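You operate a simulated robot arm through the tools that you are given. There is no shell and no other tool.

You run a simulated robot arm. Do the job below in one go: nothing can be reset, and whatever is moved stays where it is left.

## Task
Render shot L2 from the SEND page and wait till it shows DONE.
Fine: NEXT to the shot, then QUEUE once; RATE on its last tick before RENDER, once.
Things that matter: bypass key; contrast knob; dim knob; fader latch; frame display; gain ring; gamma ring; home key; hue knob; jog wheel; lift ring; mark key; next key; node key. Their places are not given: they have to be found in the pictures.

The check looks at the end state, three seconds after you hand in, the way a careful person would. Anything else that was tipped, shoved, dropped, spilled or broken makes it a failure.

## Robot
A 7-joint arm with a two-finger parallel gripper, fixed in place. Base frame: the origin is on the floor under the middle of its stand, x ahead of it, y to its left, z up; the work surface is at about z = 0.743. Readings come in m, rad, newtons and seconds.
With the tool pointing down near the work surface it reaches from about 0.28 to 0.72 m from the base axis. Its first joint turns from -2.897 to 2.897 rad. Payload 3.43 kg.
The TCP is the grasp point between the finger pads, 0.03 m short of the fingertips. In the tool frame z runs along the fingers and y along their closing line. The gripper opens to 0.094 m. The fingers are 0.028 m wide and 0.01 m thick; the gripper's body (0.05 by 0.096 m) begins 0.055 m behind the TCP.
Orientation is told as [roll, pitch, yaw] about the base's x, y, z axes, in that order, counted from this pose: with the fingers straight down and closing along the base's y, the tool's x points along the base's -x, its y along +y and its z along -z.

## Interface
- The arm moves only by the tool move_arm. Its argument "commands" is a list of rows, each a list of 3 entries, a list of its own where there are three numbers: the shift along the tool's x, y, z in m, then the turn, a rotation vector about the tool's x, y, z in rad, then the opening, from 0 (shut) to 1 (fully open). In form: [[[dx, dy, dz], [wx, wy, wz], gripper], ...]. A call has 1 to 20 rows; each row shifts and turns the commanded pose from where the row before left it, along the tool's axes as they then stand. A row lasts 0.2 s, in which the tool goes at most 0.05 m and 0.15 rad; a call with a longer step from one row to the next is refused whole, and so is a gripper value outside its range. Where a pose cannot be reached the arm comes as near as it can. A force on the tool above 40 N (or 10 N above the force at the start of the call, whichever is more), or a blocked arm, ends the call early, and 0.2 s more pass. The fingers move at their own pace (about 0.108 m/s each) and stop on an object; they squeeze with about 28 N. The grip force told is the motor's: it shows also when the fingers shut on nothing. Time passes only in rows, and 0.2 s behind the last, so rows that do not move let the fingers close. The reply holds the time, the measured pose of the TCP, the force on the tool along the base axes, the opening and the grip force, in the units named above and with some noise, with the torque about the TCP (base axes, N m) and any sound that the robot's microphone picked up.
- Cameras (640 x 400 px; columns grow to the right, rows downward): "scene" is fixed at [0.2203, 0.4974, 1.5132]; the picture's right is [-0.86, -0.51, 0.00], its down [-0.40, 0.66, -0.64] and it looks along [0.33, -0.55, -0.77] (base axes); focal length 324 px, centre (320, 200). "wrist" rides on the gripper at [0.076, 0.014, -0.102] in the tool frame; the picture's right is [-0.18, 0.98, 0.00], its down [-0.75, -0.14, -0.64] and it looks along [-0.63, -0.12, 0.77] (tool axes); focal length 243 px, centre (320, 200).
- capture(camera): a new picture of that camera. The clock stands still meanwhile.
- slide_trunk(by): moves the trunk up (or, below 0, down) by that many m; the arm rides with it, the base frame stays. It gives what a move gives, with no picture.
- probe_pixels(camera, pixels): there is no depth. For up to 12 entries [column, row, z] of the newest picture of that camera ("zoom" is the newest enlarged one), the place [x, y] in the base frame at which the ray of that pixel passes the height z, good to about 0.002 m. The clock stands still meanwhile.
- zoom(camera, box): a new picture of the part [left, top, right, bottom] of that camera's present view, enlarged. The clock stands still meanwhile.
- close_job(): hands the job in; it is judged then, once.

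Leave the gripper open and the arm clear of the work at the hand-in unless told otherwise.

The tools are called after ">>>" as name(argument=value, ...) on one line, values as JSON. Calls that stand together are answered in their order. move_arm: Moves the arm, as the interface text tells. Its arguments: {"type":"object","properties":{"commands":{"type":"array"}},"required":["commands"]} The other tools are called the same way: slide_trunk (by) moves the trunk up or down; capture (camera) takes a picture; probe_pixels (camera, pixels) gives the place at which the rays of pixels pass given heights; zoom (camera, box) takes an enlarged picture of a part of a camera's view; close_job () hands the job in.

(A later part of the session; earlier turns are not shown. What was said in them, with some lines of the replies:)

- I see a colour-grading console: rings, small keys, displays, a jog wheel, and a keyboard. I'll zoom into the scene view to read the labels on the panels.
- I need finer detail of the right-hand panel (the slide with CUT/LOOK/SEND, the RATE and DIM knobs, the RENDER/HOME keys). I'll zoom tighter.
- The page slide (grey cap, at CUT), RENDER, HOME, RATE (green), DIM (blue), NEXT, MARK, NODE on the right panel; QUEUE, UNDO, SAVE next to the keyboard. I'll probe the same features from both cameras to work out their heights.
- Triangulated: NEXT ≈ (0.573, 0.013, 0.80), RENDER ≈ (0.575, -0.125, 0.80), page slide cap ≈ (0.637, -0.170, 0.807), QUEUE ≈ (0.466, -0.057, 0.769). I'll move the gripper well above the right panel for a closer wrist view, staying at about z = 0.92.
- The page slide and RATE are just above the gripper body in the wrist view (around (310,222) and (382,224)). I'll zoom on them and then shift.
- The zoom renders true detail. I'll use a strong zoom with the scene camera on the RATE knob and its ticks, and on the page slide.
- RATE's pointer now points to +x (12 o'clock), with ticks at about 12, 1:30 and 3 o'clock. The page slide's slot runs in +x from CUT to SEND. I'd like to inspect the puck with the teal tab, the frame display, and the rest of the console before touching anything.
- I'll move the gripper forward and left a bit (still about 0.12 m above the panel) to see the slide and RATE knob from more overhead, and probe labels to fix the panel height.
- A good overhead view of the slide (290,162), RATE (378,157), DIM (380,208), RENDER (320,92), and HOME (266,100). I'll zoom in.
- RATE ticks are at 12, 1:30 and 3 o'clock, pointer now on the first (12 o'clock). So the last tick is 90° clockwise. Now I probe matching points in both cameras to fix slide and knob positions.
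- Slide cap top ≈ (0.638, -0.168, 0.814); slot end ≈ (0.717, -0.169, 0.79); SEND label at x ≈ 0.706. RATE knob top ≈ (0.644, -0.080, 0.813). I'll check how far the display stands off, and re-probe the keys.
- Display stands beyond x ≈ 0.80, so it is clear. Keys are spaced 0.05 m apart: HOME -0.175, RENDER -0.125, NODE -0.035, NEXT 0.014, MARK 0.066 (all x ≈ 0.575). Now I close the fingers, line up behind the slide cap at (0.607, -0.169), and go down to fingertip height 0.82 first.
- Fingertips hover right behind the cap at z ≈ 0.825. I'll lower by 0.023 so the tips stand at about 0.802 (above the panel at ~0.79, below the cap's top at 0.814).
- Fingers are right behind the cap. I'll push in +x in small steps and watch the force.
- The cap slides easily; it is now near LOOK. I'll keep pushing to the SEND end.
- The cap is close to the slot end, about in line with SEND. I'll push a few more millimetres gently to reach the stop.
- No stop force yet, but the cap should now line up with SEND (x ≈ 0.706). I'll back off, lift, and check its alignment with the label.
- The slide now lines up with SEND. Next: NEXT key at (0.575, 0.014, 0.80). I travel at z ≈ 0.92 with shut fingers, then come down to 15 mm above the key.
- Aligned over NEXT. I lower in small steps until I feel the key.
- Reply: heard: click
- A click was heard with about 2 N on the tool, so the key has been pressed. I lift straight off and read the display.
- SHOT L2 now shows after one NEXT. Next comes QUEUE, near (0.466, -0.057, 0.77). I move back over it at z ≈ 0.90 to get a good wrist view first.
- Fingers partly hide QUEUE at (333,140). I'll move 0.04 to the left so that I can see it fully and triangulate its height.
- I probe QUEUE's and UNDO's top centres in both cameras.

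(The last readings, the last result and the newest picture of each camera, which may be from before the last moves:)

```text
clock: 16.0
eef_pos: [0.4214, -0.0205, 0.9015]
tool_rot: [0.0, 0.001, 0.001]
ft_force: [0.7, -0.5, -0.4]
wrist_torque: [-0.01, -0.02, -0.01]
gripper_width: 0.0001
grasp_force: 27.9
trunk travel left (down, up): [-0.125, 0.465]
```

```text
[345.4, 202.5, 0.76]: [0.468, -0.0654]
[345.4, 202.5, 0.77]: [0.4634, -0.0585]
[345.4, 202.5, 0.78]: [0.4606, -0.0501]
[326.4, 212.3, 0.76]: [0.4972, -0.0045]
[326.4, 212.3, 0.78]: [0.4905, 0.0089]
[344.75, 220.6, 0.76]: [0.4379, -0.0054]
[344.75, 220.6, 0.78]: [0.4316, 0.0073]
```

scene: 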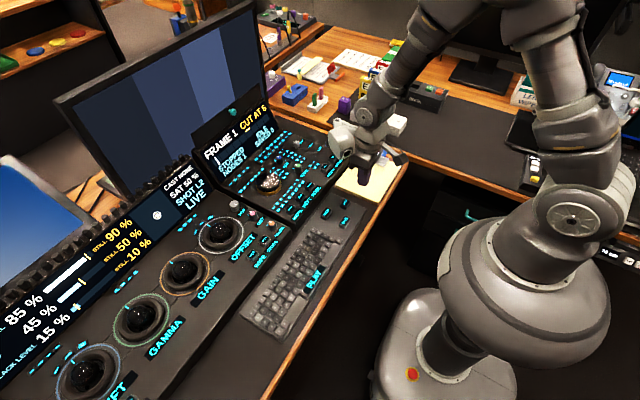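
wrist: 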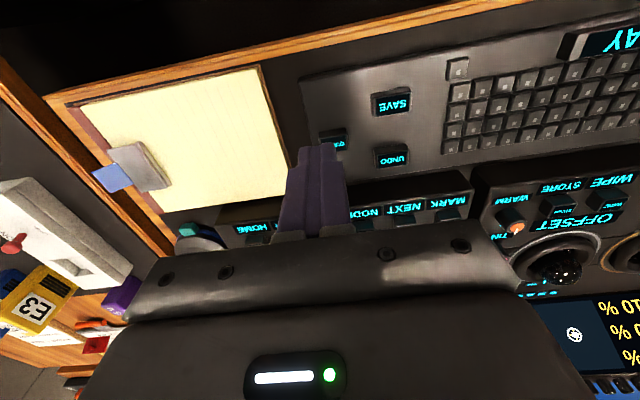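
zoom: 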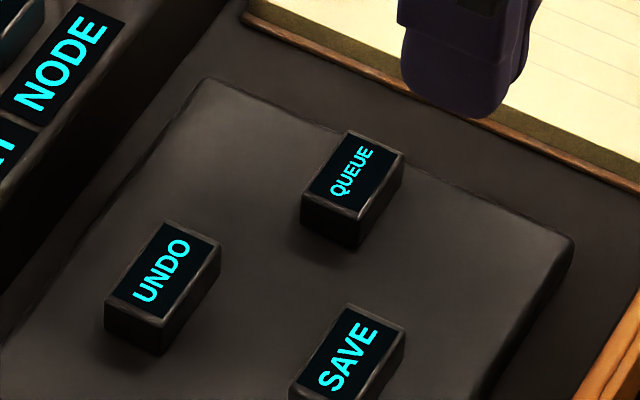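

The wrist probe refers to my older capture (before the 0.04 shift), so I refresh the wrist picture and re-probe.

>>> capture(camera="wrist")

>>> probe_pixels(camera="wrist", pixels=[[296, 150.75, 0.77], [296, 150.75, 0.775], [296, 150.75, 0.78], [356.25, 165, 0.775], [349, 112.5, 0.775]])

```text
taken
```

wrist: 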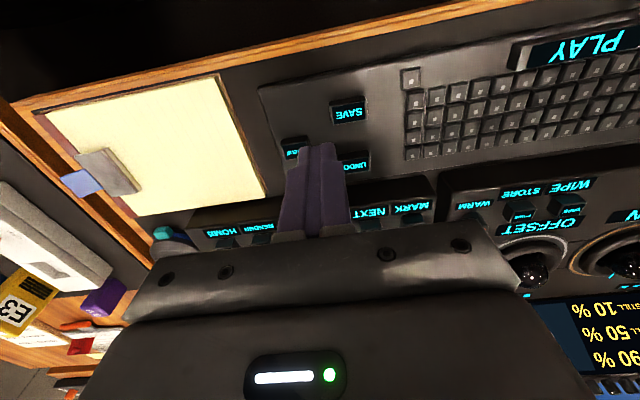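

```text
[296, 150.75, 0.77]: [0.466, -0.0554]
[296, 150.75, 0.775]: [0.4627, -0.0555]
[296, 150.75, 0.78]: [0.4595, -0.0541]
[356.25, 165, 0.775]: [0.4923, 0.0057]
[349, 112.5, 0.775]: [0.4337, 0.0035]
```

QUEUE is at about (0.462, -0.055, 0.775), UNDO (0.492, 0.006), SAVE (0.433, 0.004) — well apart. I move over QUEUE and come down to 15 mm above it.

>>> move_arm(commands=[[[-0.0203, -0.0172, 0], [0, 0, 0], 0], [[-0.0203, -0.0173, 0], [0, 0, 0], 0], [[0, 0, 0.03], [0, 0, 0], 0], [[0, 0, 0.03], [0, 0, 0], 0], [[0, 0, 0.021], [0, 0, 0], 0], [[0, 0, 0], [0, 0, 0], 0]])

>>> zoom(camera="scene", box=[310, 175, 374, 225])

>>> zoom(camera="wrist", box=[240, 80, 480, 230])

```text
clock: 17.4
eef_pos: [0.461, -0.0563, 0.8184]
tool_rot: [0.0, 0.0, 0.001]
ft_force: [0.1, 0.3, -0.1]
wrist_torque: [0.02, 0.0, -0.02]
gripper_width: 0.0
grasp_force: 27.7
trunk travel left (down, up): [-0.125, 0.465]
```

```text
8.00 times, centred on (342, 200) of scene
```

zoom: 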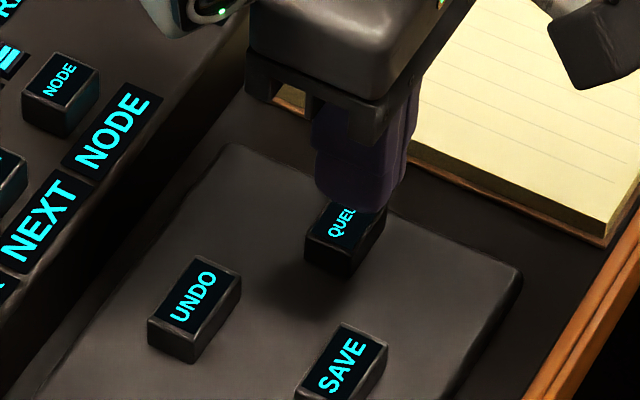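

```text
2.67 times, centred on (360, 155) of wrist
```

zoom: 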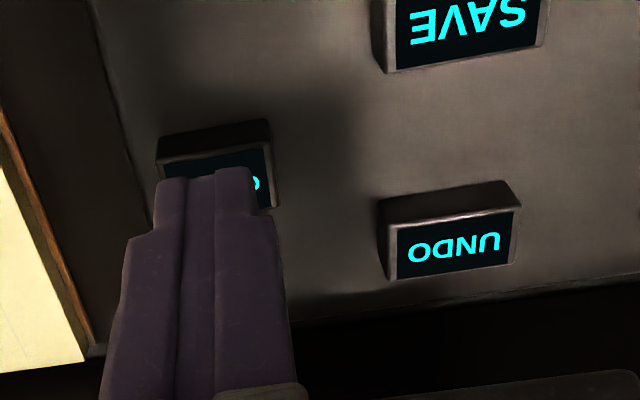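

Well over QUEUE only. I lower in small steps until it clicks.

>>> move_arm(commands=[[[0, 0, 0.005], [0, 0, 0], 0], [[0, 0, 0.004], [0, 0, 0], 0], [[0, 0, 0.003], [0, 0, 0], 0], [[0, 0, 0.001], [0, 0, 0], 0], [[0, 0, 0], [0, 0, 0], 0]])

```text
clock: 18.6
eef_pos: [0.462, -0.0565, 0.8062]
tool_rot: [0.001, 0.0, 0.0]
ft_force: [0.3, 0.5, 0.1]
wrist_torque: [0.02, 0.02, 0.02]
gripper_width: 0.0001
grasp_force: 28.0
trunk travel left (down, up): [-0.125, 0.465]
```

No contact yet. I continue in 1.5 mm steps.

>>> move_arm(commands=[[[0, 0, 0.0015], [0, 0, 0], 0], [[0, 0, 0.0015], [0, 0, 0], 0], [[0, 0, 0], [0, 0, 0], 0]])

```text
clock: 19.4
eef_pos: [0.4617, -0.0562, 0.8035]
tool_rot: [0.0, 0.0, 0.0]
ft_force: [-1.4, 0.7, -0.5]
wrist_torque: [0.06, 0.01, 0.02]
gripper_width: 0.0
grasp_force: 27.7
trunk travel left (down, up): [-0.125, 0.465]
```

>>> move_arm(commands=[[[0, 0, 0.0015], [0, 0, 0], 0], [[0, 0, 0.001], [0, 0, 0], 0], [[0, 0, 0], [0, 0, 0], 0]])

>>> zoom(camera="scene", box=[310, 175, 374, 225])

```text
clock: 20.2
eef_pos: [0.4617, -0.0559, 0.8013]
tool_rot: [0.001, -0.001, 0.0]
ft_force: [0.4, 0.2, 1.0]
wrist_torque: [0.0, -0.01, 0.0]
gripper_width: 0.0
grasp_force: 27.2
trunk travel left (down, up): [-0.125, 0.465]
```

```text
8.00 times, centred on (342, 200) of scene
```

zoom: 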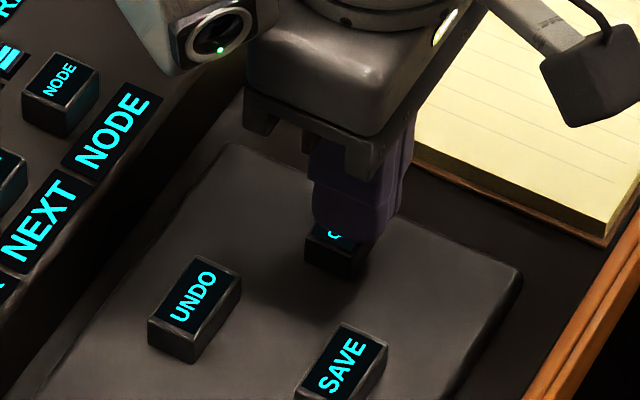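

A hint of contact (about 1 N), no click yet. I go on in 1 mm steps.

>>> move_arm(commands=[[[0, 0, 0.001], [0, 0, 0], 0], [[0, 0, 0.001], [0, 0, 0], 0], [[0, 0, 0], [0, 0, 0], 0]])

```text
clock: 21.0
eef_pos: [0.4604, -0.0563, 0.7993]
tool_rot: [-0.001, 0.001, 0.001]
ft_force: [-0.9, -0.9, 1.5]
wrist_torque: [-0.01, 0.06, 0.0]
gripper_width: 0.0001
grasp_force: 27.8
trunk travel left (down, up): [-0.125, 0.465]
```

>>> move_arm(commands=[[[0, 0, 0.001], [0, 0, 0], 0], [[0, 0, 0.0005], [0, 0, 0], 0], [[0, 0, 0], [0, 0, 0], 0]])

```text
clock: 21.8
eef_pos: [0.4619, -0.0552, 0.7987]
tool_rot: [0.0, -0.002, 0.001]
ft_force: [1.0, -1.0, 2.9]
wrist_torque: [-0.04, 0.0, 0.01]
gripper_width: 0.0002
grasp_force: 28.2
trunk travel left (down, up): [-0.125, 0.465]
heard: click
```

Click heard at QUEUE. I lift straight up and read the displays.

>>> move_arm(commands=[[[0, 0, -0.01], [0, 0, 0], 0], [[0, 0, -0.03], [0, 0, 0], 0], [[0, 0, -0.04], [0, 0, 0], 0], [[0, 0, -0.03], [0, 0, 0], 0], [[0, 0, 0], [0, 0, 0], 0]])

>>> zoom(camera="scene", box=[130, 90, 290, 230])

>>> zoom(camera="scene", box=[0, 180, 220, 340])

```text
clock: 23.0
eef_pos: [0.4598, -0.056, 0.9083]
tool_rot: [0.0, -0.001, 0.0]
ft_force: [1.5, 0.7, -0.1]
wrist_torque: [-0.03, -0.03, -0.03]
gripper_width: 0.0
grasp_force: 28.3
trunk travel left (down, up): [-0.125, 0.465]
```

```text
2.86 times, centred on (210, 160) of scene
```

zoom: 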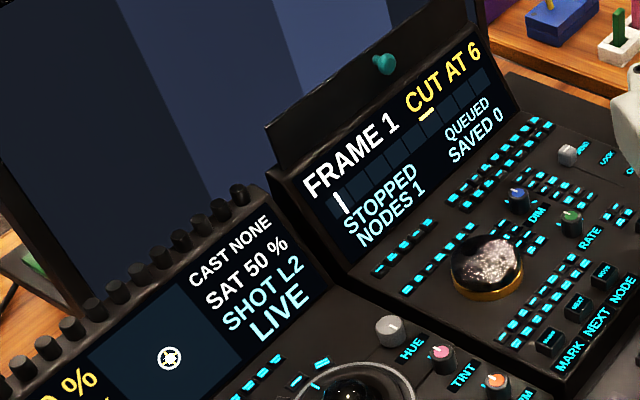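

```text
2.50 times, centred on (110, 260) of scene
```

zoom: 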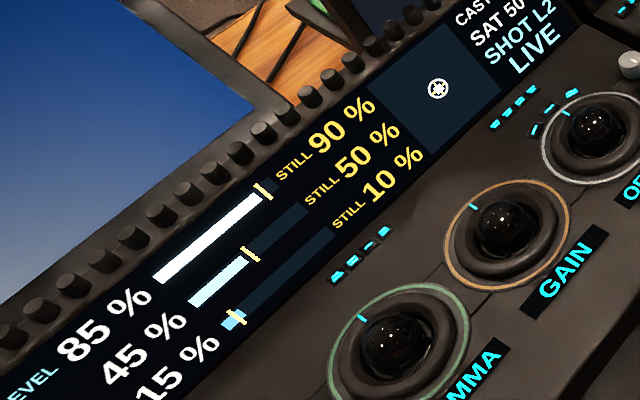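

The display shows QUEUED. Next is the RATE knob. With the arm out of the way I zoom in the scene camera to measure knob centre, pointer and tick directions.

>>> zoom(camera="scene", box=[282, 154, 314, 174])

```text
16.00 times, centred on (298, 164) of scene
```

zoom: 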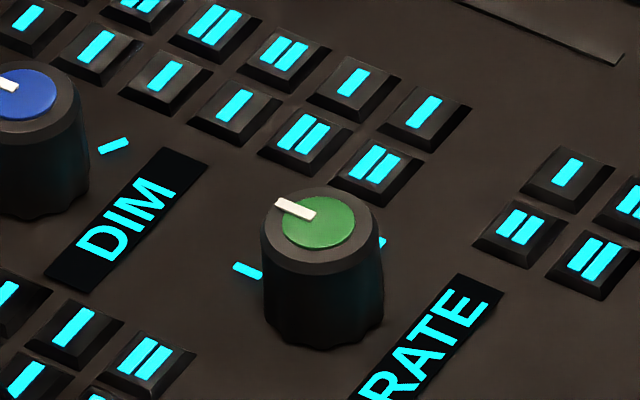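

>>> probe_pixels(camera="zoom", pixels=[[318, 222, 0.813], [279, 204, 0.813], [314, 216, 0.813], [247, 271, 0.79], [382, 243, 0.79], [262, 240, 0.813], [383, 225, 0.813], [322, 345, 0.79], [370, 165, 0.795], [25, 95, 0.813]])

```text
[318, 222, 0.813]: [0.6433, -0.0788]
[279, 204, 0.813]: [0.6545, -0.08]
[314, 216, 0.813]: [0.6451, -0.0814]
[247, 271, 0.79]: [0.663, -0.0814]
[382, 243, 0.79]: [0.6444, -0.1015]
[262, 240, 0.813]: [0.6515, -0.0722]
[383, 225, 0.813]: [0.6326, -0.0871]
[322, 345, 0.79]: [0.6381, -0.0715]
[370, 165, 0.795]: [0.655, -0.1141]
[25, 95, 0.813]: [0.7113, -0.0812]
```

RATE's centre is (0.644, -0.080); pointer on the +x tick; last tick lies at -y, i.e. 90° clockwise. I go above the knob, open the fingers to about 0.038 m, and pre-turn the tool 45° counter-clockwise so that the turn runs from -45° to +45°.

>>> move_arm(commands=[[[-0.0368, -0.0048, 0], [0, 0, 0], 0.4], [[-0.0368, -0.0048, 0], [0, 0, 0], 0.4], [[-0.0368, -0.0048, 0], [0, 0, 0], 0.4], [[-0.0368, -0.0048, 0], [0, 0, 0], 0.4], [[-0.0368, -0.0048, 0], [0, 0, 0], 0.4], [[0, 0, 0], [0, 0, -0.131], 0.4], [[0, 0, 0], [0, 0, -0.131], 0.4], [[0, 0, 0], [0, 0, -0.131], 0.4], [[0, 0, 0], [0, 0, -0.131], 0.4], [[0, 0, 0], [0, 0, -0.131], 0.4], [[0, 0, 0], [0, 0, -0.1304], 0.4], [[0, 0, 0], [0, 0, 0], 0.4]])

>>> capture(camera="wrist")

>>> zoom(camera="scene", box=[260, 134, 340, 184])

```text
clock: 25.6
eef_pos: [0.645, -0.0805, 0.907]
tool_rot: [0.001, 0.0, 0.786]
ft_force: [-0.6, -0.3, 0.3]
wrist_torque: [-0.04, -0.01, 0.0]
gripper_width: 0.0377
grasp_force: 0.0
trunk travel left (down, up): [-0.125, 0.465]
```

```text
taken
```

wrist: 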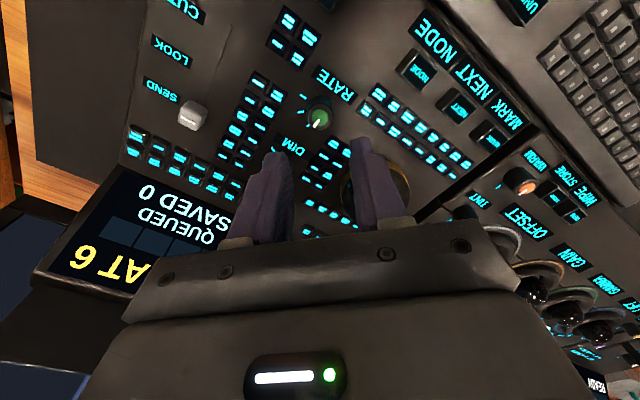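

```text
8.00 times, centred on (300, 159) of scene
```

zoom: 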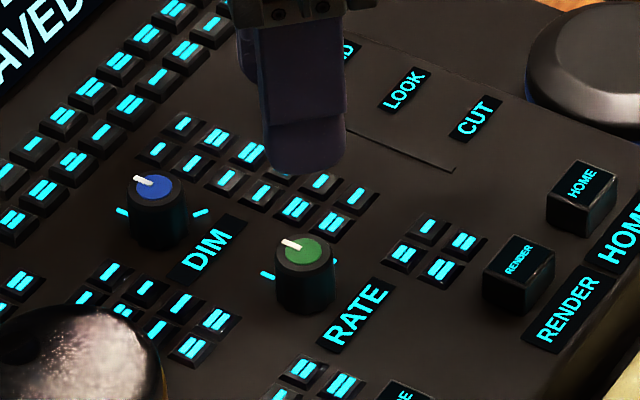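

The knob shows at (319,118) in the wrist view, centred between the fingers. I check its place by probe before descending.

>>> zoom(camera="wrist", box=[280, 95, 360, 145])

>>> probe_pixels(camera="wrist", pixels=[[319, 118, 0.813], [319, 118, 0.81]])

```text
8.00 times, centred on (320, 120) of wrist
```

zoom: 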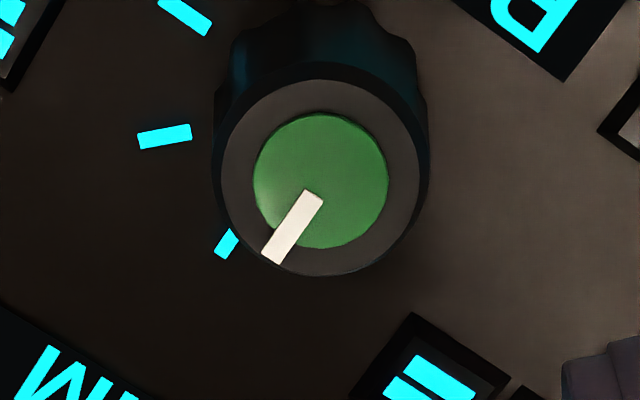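

```text
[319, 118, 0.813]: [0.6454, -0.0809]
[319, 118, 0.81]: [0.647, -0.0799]
```

All three ticks are visible now and the pointer sits on the first. The knob is centred under the TCP (0.645, -0.081). I descend to tip height ≈ 0.80 with the fingers still open.

>>> move_arm(commands=[[[0, 0, 0.025], [0, 0, 0], 0.4], [[0, 0, 0.025], [0, 0, 0], 0.4], [[0, 0, 0.015], [0, 0, 0], 0.4], [[0, 0, 0.01], [0, 0, 0], 0.4], [[0, 0, 0], [0, 0, 0], 0.4]])

>>> zoom(camera="scene", box=[270, 140, 334, 180])

>>> zoom(camera="wrist", box=[240, 110, 400, 210])

```text
clock: 26.8
eef_pos: [0.6459, -0.079, 0.8327]
tool_rot: [0.0, 0.0, 0.786]
ft_force: [0.7, 0.5, -0.3]
wrist_torque: [0.03, 0.02, 0.02]
gripper_width: 0.0373
grasp_force: 0.0
trunk travel left (down, up): [-0.125, 0.465]
```

```text
10.00 times, centred on (302, 160) of scene
```

zoom: 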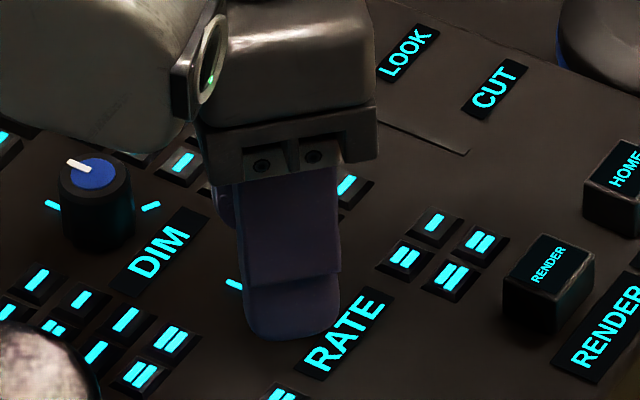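

```text
4.00 times, centred on (320, 160) of wrist
```

zoom: 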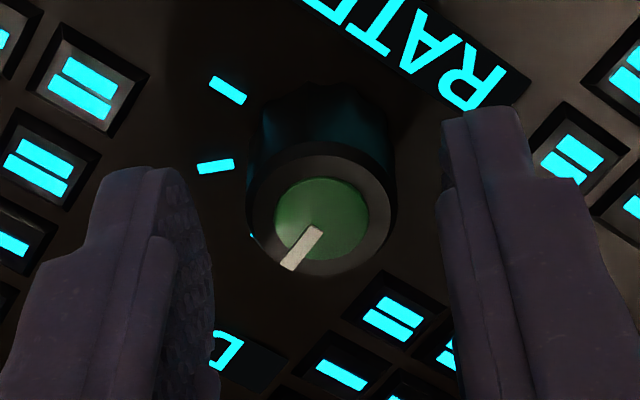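

The knob sits between the fingers. I lower another 3 mm and close gently on it.

>>> move_arm(commands=[[[0, 0, 0.003], [0, 0, 0], 0.4], [[0, 0, 0], [0, 0, 0], 0.3], [[0, 0, 0], [0, 0, 0], 0.25], [[0, 0, 0], [0, 0, 0], 0.2], [[0, 0, 0], [0, 0, 0], 0.2]])

>>> zoom(camera="wrist", box=[240, 110, 400, 210])

```text
clock: 28.0
eef_pos: [0.6449, -0.0789, 0.8291]
tool_rot: [0.0, 0.0, 0.787]
ft_force: [-0.3, 0.2, -0.1]
wrist_torque: [0.04, -0.05, 0.02]
gripper_width: 0.022
grasp_force: 45.1
trunk travel left (down, up): [-0.125, 0.465]
```

```text
4.00 times, centred on (320, 160) of wrist
```

zoom: 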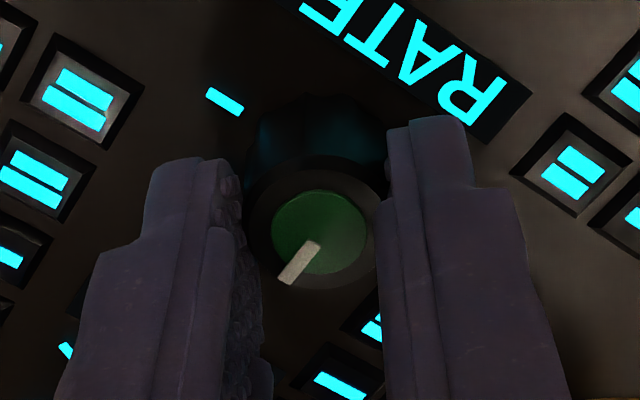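

The knob is held (width 0.022, no side force). I turn clockwise by 45° first and check that the knob follows.

>>> move_arm(commands=[[[0, 0, 0], [0, 0, 0.0982], 0.2], [[0, 0, 0], [0, 0, 0.0982], 0.2], [[0, 0, 0], [0, 0, 0.0982], 0.2], [[0, 0, 0], [0, 0, 0.0982], 0.2], [[0, 0, 0], [0, 0, 0.0982], 0.2], [[0, 0, 0], [0, 0, 0.0982], 0.2], [[0, 0, 0], [0, 0, 0.0982], 0.2], [[0, 0, 0], [0, 0, 0.0982], 0.2], [[0, 0, 0], [0, 0, 0], 0.2]])

>>> zoom(camera="wrist", box=[240, 110, 400, 210])

```text
clock: 30.0
eef_pos: [0.6459, -0.0786, 0.8299]
tool_rot: [0.001, 0.001, -0.002]
ft_force: [4.1, -2.9, 1.0]
wrist_torque: [-0.1, 0.43, -0.03]
gripper_width: 0.0222
grasp_force: 45.1
trunk travel left (down, up): [-0.125, 0.465]
```

```text
4.00 times, centred on (320, 160) of wrist
```

zoom: 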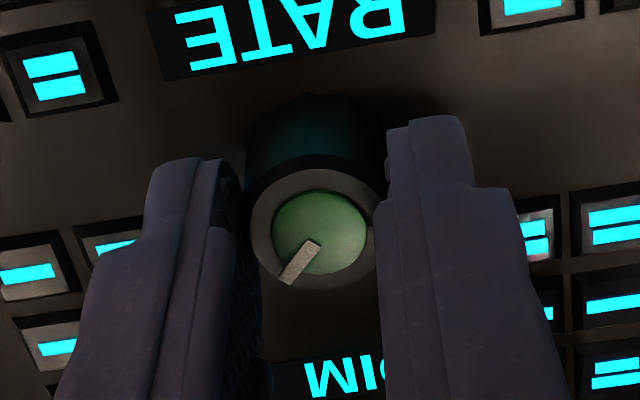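

The knob follows the gripper (pointer unchanged relative to the fingers). I turn the second 45°.

>>> move_arm(commands=[[[0, 0, 0], [0, 0, 0.0982], 0.2], [[0, 0, 0], [0, 0, 0.0982], 0.2], [[0, 0, 0], [0, 0, 0.0982], 0.2], [[0, 0, 0], [0, 0, 0.0982], 0.2], [[0, 0, 0], [0, 0, 0.0982], 0.2], [[0, 0, 0], [0, 0, 0.0982], 0.2], [[0, 0, 0], [0, 0, 0.0982], 0.2], [[0, 0, 0], [0, 0, 0.0982], 0.2], [[0, 0, 0], [0, 0, 0], 0.2]])

>>> zoom(camera="wrist", box=[240, 110, 400, 210])

>>> zoom(camera="scene", box=[270, 140, 334, 180])

```text
clock: 32.0
eef_pos: [0.6454, -0.0789, 0.8294]
tool_rot: [-0.002, -0.001, -0.787]
ft_force: [2.8, -9.0, 1.7]
wrist_torque: [-0.56, -0.35, -0.01]
gripper_width: 0.0222
grasp_force: 44.7
trunk travel left (down, up): [-0.125, 0.465]
```

```text
4.00 times, centred on (320, 160) of wrist
```

zoom: 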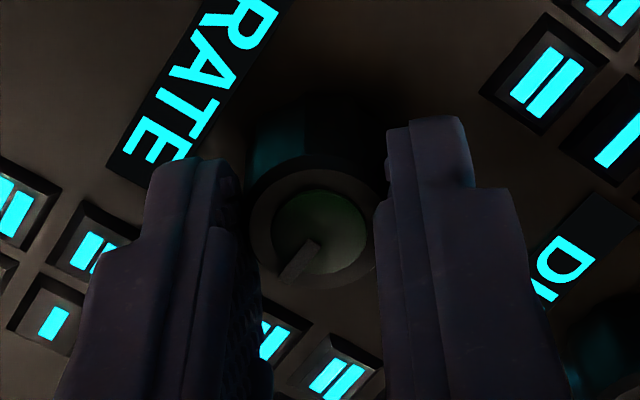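

```text
10.00 times, centred on (302, 160) of scene
```

zoom: 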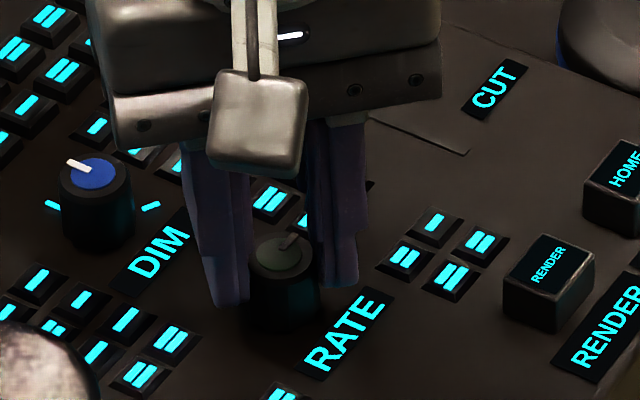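

The pointer now aims to -y (3 o'clock). I release, lift straight up, and check it against the last tick.

>>> move_arm(commands=[[[0, 0, 0], [0, 0, 0], 0.3], [[0, 0, 0], [0, 0, 0], 0.4], [[0, 0, 0], [0, 0, 0], 0.4], [[0, 0, -0.02], [0, 0, 0], 0.4], [[0, 0, -0.03], [0, 0, 0], 0.4], [[0, 0, -0.03], [0, 0, 0], 0.4], [[0, 0, 0], [0, 0, 0], 0.4]])

>>> capture(camera="wrist")

>>> zoom(camera="wrist", box=[280, 95, 360, 145])

>>> zoom(camera="scene", box=[282, 154, 314, 174])

```text
clock: 33.6
eef_pos: [0.6452, -0.0794, 0.9108]
tool_rot: [0.0, -0.001, -0.786]
ft_force: [-0.7, -0.5, -0.8]
wrist_torque: [0.02, -0.02, 0.0]
gripper_width: 0.0374
grasp_force: 0.1
trunk travel left (down, up): [-0.125, 0.465]
```

```text
taken
```

wrist: 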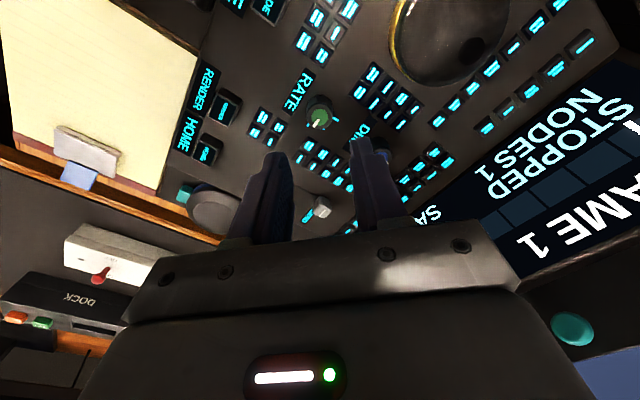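

```text
8.00 times, centred on (320, 120) of wrist
```

zoom: 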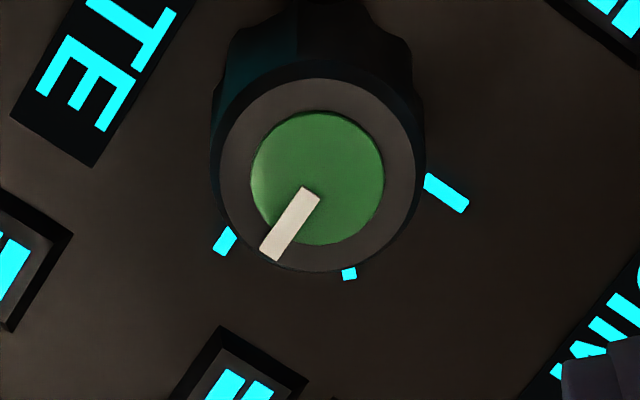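

```text
16.00 times, centred on (298, 164) of scene
```

zoom: 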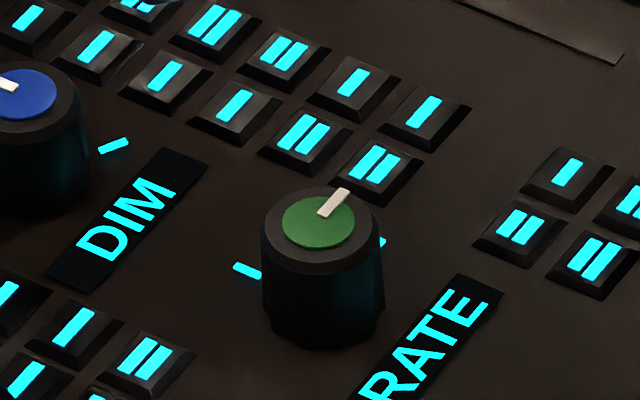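

The pointer lies on the last tick now (same relation as it had with the first tick before). I verify by probe, and check the displays before RENDER.

>>> probe_pixels(camera="zoom", pixels=[[318, 222, 0.813], [345, 192, 0.813], [322, 213, 0.813]])

>>> zoom(camera="scene", box=[130, 90, 290, 230])

```text
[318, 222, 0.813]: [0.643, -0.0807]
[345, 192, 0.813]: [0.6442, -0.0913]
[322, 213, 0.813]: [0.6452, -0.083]
```

```text
2.86 times, centred on (210, 160) of scene
```

zoom: 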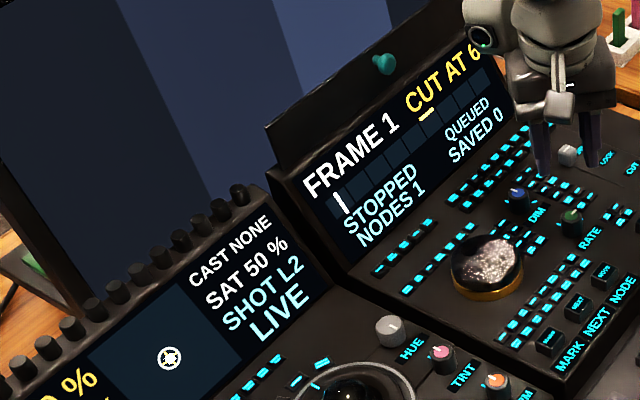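

The pointer aims along -y, exactly on the last tick; display shows SHOT L2 and QUEUED. I turn the tool back to yaw 0, shut the fingers, and go over RENDER (0.575, -0.125).

>>> move_arm(commands=[[[0, 0, 0], [0, 0, -0.131], 0.4], [[0, 0, 0], [0, 0, -0.131], 0.4], [[0, 0, 0], [0, 0, -0.131], 0], [[0, 0, 0], [0, 0, -0.131], 0], [[0, 0, 0], [0, 0, -0.131], 0], [[0, 0, 0], [0, 0, -0.131], 0], [[0.035, -0.023, 0], [0, 0, 0], 0], [[0.035, -0.0228, 0], [0, 0, 0], 0], [[0, 0, 0.03], [0, 0, 0], 0], [[0, 0, 0.025], [0, 0, 0], 0], [[0, 0, 0.01], [0, 0, 0], 0], [[0, 0, 0], [0, 0, 0], 0]])

>>> capture(camera="wrist")

>>> zoom(camera="wrist", box=[240, 80, 480, 230])

>>> zoom(camera="scene", box=[295, 140, 359, 180])

```text
clock: 36.2
eef_pos: [0.5755, -0.125, 0.8436]
tool_rot: [-0.001, 0.0, -0.001]
ft_force: [0.5, 0.4, 0.0]
wrist_torque: [0.0, 0.03, 0.04]
gripper_width: 0.0
grasp_force: 28.1
trunk travel left (down, up): [-0.125, 0.465]
```

```text
taken
```

wrist: 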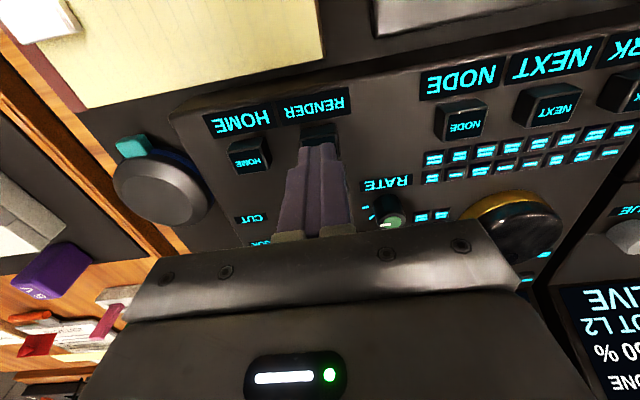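

```text
2.67 times, centred on (360, 155) of wrist
```

zoom: 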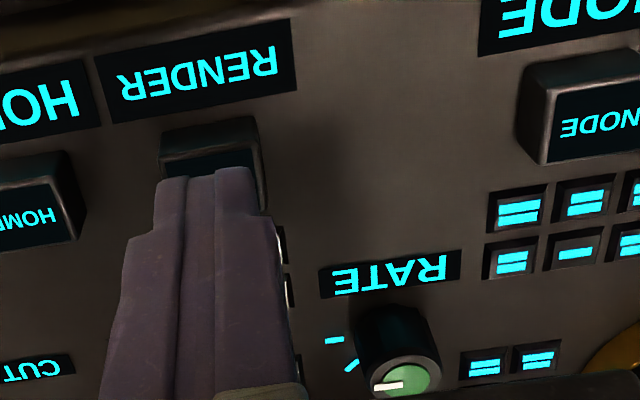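

```text
10.00 times, centred on (327, 160) of scene
```

zoom: 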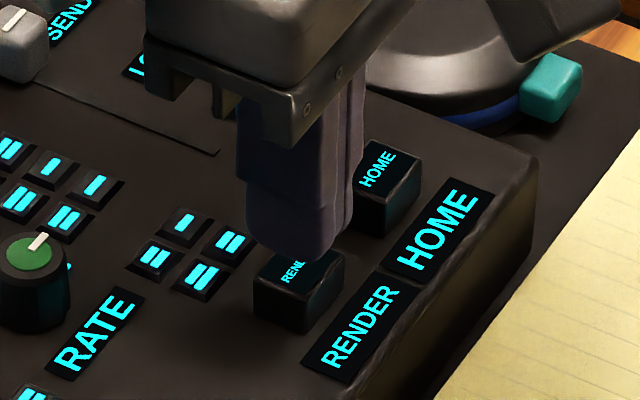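

The fingers stand right over RENDER, clear of HOME. I lower in small steps and stop at the click.

>>> move_arm(commands=[[[0, 0, 0.005], [0, 0, 0], 0], [[0, 0, 0.004], [0, 0, 0], 0], [[0, 0, 0.002], [0, 0, 0], 0], [[0, 0, 0.001], [0, 0, 0], 0], [[0, 0, 0], [0, 0, 0], 0]])

```text
clock: 37.4
eef_pos: [0.5767, -0.1246, 0.8328]
tool_rot: [0.0, 0.001, 0.001]
ft_force: [0.9, 0.0, 1.5]
wrist_torque: [0.02, -0.02, 0.04]
gripper_width: 0.0
grasp_force: 28.3
trunk travel left (down, up): [-0.125, 0.465]
```

>>> move_arm(commands=[[[0, 0, 0.001], [0, 0, 0], 0], [[0, 0, 0.0005], [0, 0, 0], 0], [[0, 0, 0], [0, 0, 0], 0]])

```text
clock: 38.2
eef_pos: [0.5744, -0.125, 0.8309]
tool_rot: [0.001, 0.001, 0.0]
ft_force: [0.3, -0.9, 1.8]
wrist_torque: [-0.04, 0.01, 0.01]
gripper_width: 0.0
grasp_force: 27.9
trunk travel left (down, up): [-0.125, 0.465]
```

No click yet; about 2 N. One more small step.

>>> move_arm(commands=[[[0, 0, 0.001], [0, 0, 0], 0], [[0, 0, 0.0005], [0, 0, 0], 0], [[0, 0, 0], [0, 0, 0], 0]])

```text
clock: 39.0
eef_pos: [0.576, -0.1249, 0.8291]
tool_rot: [-0.001, -0.001, 0.001]
ft_force: [1.4, -0.4, 3.0]
wrist_torque: [-0.02, 0.0, 0.0]
gripper_width: 0.0001
grasp_force: 28.5
trunk travel left (down, up): [-0.125, 0.465]
heard: click
```

RENDER clicked. I lift straight up, back away from the panel, and read the display.

>>> move_arm(commands=[[[0, 0, -0.01], [0, 0, 0], 0], [[0, 0, -0.03], [0, 0, 0], 0], [[0, 0, -0.04], [0, 0, 0], 0], [[0, 0, -0.03], [0, 0, 0], 0], [[0, 0, 0], [0, 0, 0], 0]])

>>> zoom(camera="scene", box=[130, 90, 290, 230])

```text
clock: 40.2
eef_pos: [0.5765, -0.1259, 0.9395]
tool_rot: [0.0, 0.002, -0.001]
ft_force: [0.7, 0.4, 0.4]
wrist_torque: [-0.01, 0.0, 0.0]
gripper_width: 0.0
grasp_force: 28.1
trunk travel left (down, up): [-0.125, 0.465]
```

```text
2.86 times, centred on (210, 160) of scene
```

zoom: 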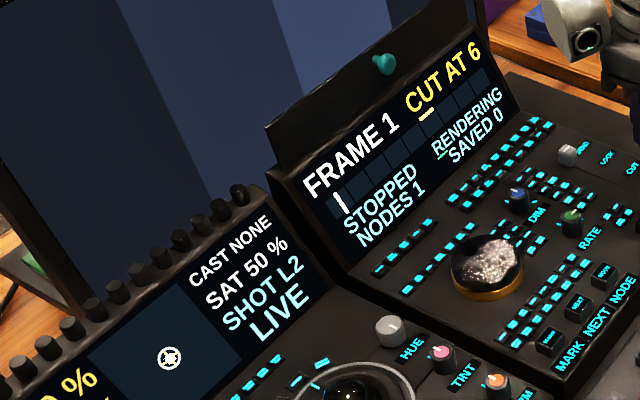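

RENDERING shows with a small progress bar. I withdraw to the starting place, open the gripper, and wait.

>>> move_arm(commands=[[[0, 0, -0.04], [0, 0, 0], 0], [[0.01, -0.005, -0.04], [0, 0, 0], 0], [[0.03, -0.015, -0.02], [0, 0, 0], 0.5], [[0.035, -0.018, -0.014], [0, 0, 0], 1], [[0.04, -0.019, -0.014], [0, 0, 0], 1], [[0.04, -0.019, 0], [0, 0, 0], 1], [[0.04, -0.019, 0], [0, 0, 0], 1], [[0, 0, 0], [0, 0, 0], 1], [[0, 0, 0], [0, 0, 0], 1], [[0, 0, 0], [0, 0, 0], 1], [[0, 0, 0], [0, 0, 0], 1], [[0, 0, 0], [0, 0, 0], 1], [[0, 0, 0], [0, 0, 0], 1], [[0, 0, 0], [0, 0, 0], 1], [[0, 0, 0], [0, 0, 0], 1], [[0, 0, 0], [0, 0, 0], 1], [[0, 0, 0], [0, 0, 0], 1], [[0, 0, 0], [0, 0, 0], 1]])

>>> zoom(camera="scene", box=[190, 90, 290, 180])

```text
clock: 44.0
eef_pos: [0.3804, -0.22, 1.0675]
tool_rot: [-0.001, 0.0, 0.0]
ft_force: [-0.2, -0.2, -1.5]
wrist_torque: [0.01, 0.01, -0.01]
gripper_width: 0.0939
grasp_force: 0.0
trunk travel left (down, up): [-0.125, 0.465]
```

```text
4.44 times, centred on (240, 135) of scene
```

zoom: 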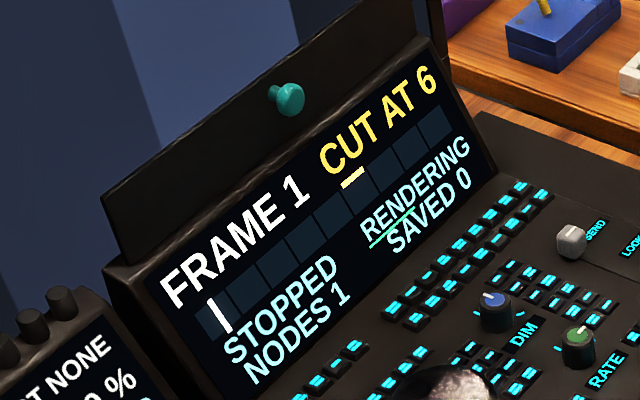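

The arm is back at its starting place, gripper open. RENDERING is about 40% through (green line growing). I wait on still rows.

>>> move_arm(commands=[[[0, 0, 0], [0, 0, 0], 1], [[0, 0, 0], [0, 0, 0], 1], [[0, 0, 0], [0, 0, 0], 1], [[0, 0, 0], [0, 0, 0], 1], [[0, 0, 0], [0, 0, 0], 1], [[0, 0, 0], [0, 0, 0], 1], [[0, 0, 0], [0, 0, 0], 1], [[0, 0, 0], [0, 0, 0], 1], [[0, 0, 0], [0, 0, 0], 1], [[0, 0, 0], [0, 0, 0], 1], [[0, 0, 0], [0, 0, 0], 1], [[0, 0, 0], [0, 0, 0], 1], [[0, 0, 0], [0, 0, 0], 1], [[0, 0, 0], [0, 0, 0], 1], [[0, 0, 0], [0, 0, 0], 1], [[0, 0, 0], [0, 0, 0], 1], [[0, 0, 0], [0, 0, 0], 1], [[0, 0, 0], [0, 0, 0], 1], [[0, 0, 0], [0, 0, 0], 1], [[0, 0, 0], [0, 0, 0], 1]])

>>> zoom(camera="scene", box=[190, 90, 290, 180])

```text
clock: 48.2
eef_pos: [0.3808, -0.2193, 1.0666]
tool_rot: [-0.001, 0.0, 0.001]
ft_force: [-0.2, -0.3, -0.8]
wrist_torque: [-0.03, 0.02, 0.0]
gripper_width: 0.094
grasp_force: 0.0
trunk travel left (down, up): [-0.125, 0.465]
```

```text
4.44 times, centred on (240, 135) of scene
```

zoom: 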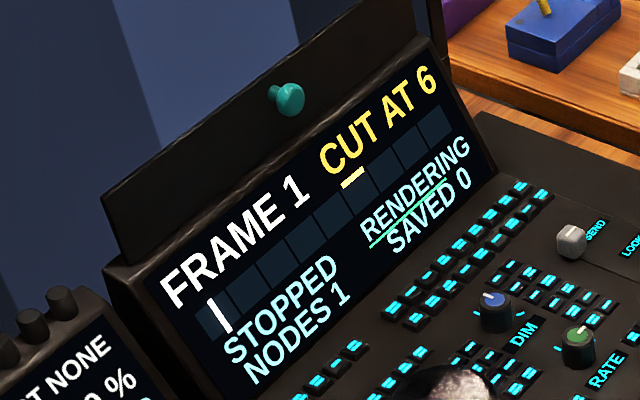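

The green line is now about three quarters along. I wait further.

>>> move_arm(commands=[[[0, 0, 0], [0, 0, 0], 1], [[0, 0, 0], [0, 0, 0], 1], [[0, 0, 0], [0, 0, 0], 1], [[0, 0, 0], [0, 0, 0], 1], [[0, 0, 0], [0, 0, 0], 1], [[0, 0, 0], [0, 0, 0], 1], [[0, 0, 0], [0, 0, 0], 1], [[0, 0, 0], [0, 0, 0], 1], [[0, 0, 0], [0, 0, 0], 1], [[0, 0, 0], [0, 0, 0], 1], [[0, 0, 0], [0, 0, 0], 1], [[0, 0, 0], [0, 0, 0], 1], [[0, 0, 0], [0, 0, 0], 1], [[0, 0, 0], [0, 0, 0], 1], [[0, 0, 0], [0, 0, 0], 1], [[0, 0, 0], [0, 0, 0], 1], [[0, 0, 0], [0, 0, 0], 1], [[0, 0, 0], [0, 0, 0], 1], [[0, 0, 0], [0, 0, 0], 1], [[0, 0, 0], [0, 0, 0], 1]])

>>> zoom(camera="scene", box=[190, 90, 290, 180])

```text
clock: 52.4
eef_pos: [0.3798, -0.221, 1.0678]
tool_rot: [0.0, 0.0, 0.001]
ft_force: [0.2, 0.3, 0.0]
wrist_torque: [-0.03, 0.01, 0.0]
gripper_width: 0.094
grasp_force: 0.0
trunk travel left (down, up): [-0.125, 0.465]
```

```text
4.44 times, centred on (240, 135) of scene
```

zoom: 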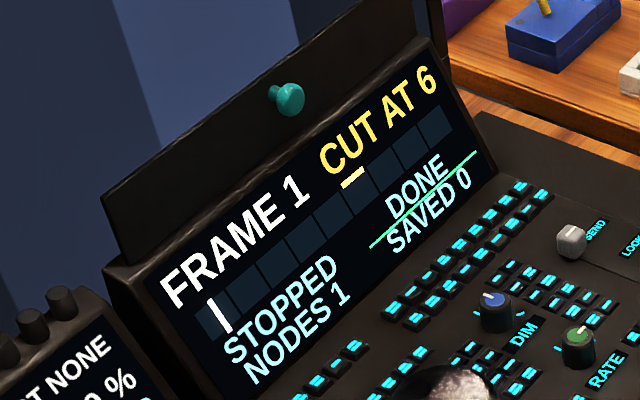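

The display shows DONE. I take a last look at the whole scene, and at the slide, RATE and shot display, before handing in.

>>> capture(camera="scene")

>>> zoom(camera="scene", box=[180, 80, 380, 240])

```text
taken
```

scene: 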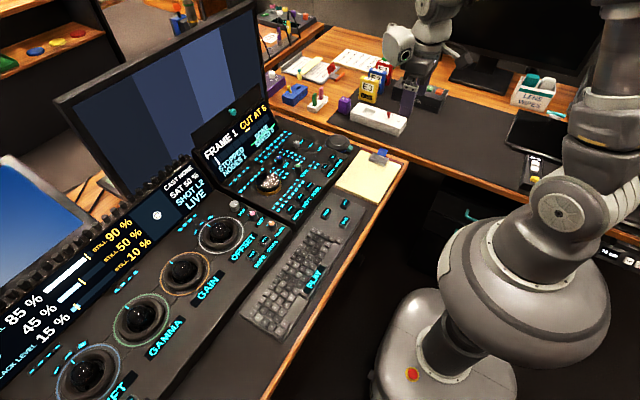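

```text
2.50 times, centred on (280, 160) of scene
```

zoom: 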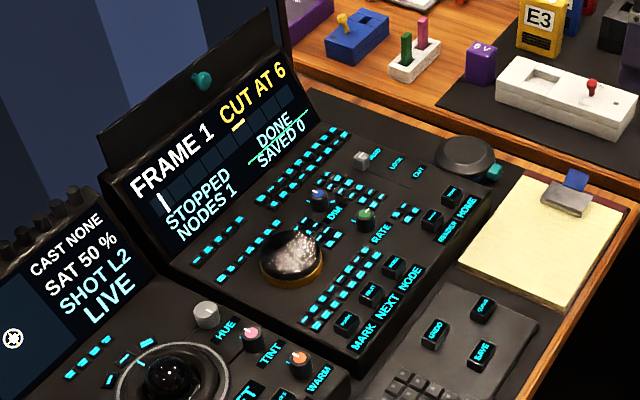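

The slide is at SEND, the shot is L2, RATE is on its last tick and the display reads DONE. Nothing else was disturbed, the arm is clear and the gripper is open, so I hand the job in.

>>> close_job()

```text
The job is handed in.
```

Shot L2 was rendered from the SEND page. The frame display showed DONE before I handed the job in.

- **Page:** I pushed the slide from CUT to SEND, and its cap lines up with the SEND label.
- **Shot:** One press of NEXT changed the display from SHOT L1 to SHOT L2.
- **Queue:** One press of QUEUE brought up QUEUED.
- **RATE:** I turned the knob 90° clockwise, from its first tick to its last, before rendering.
- **Render:** One press of RENDER started it, and it ran through RENDERING to DONE.

In the last pictures nothing else on the console or desk looked moved. The arm is back at its starting place with the gripper open.
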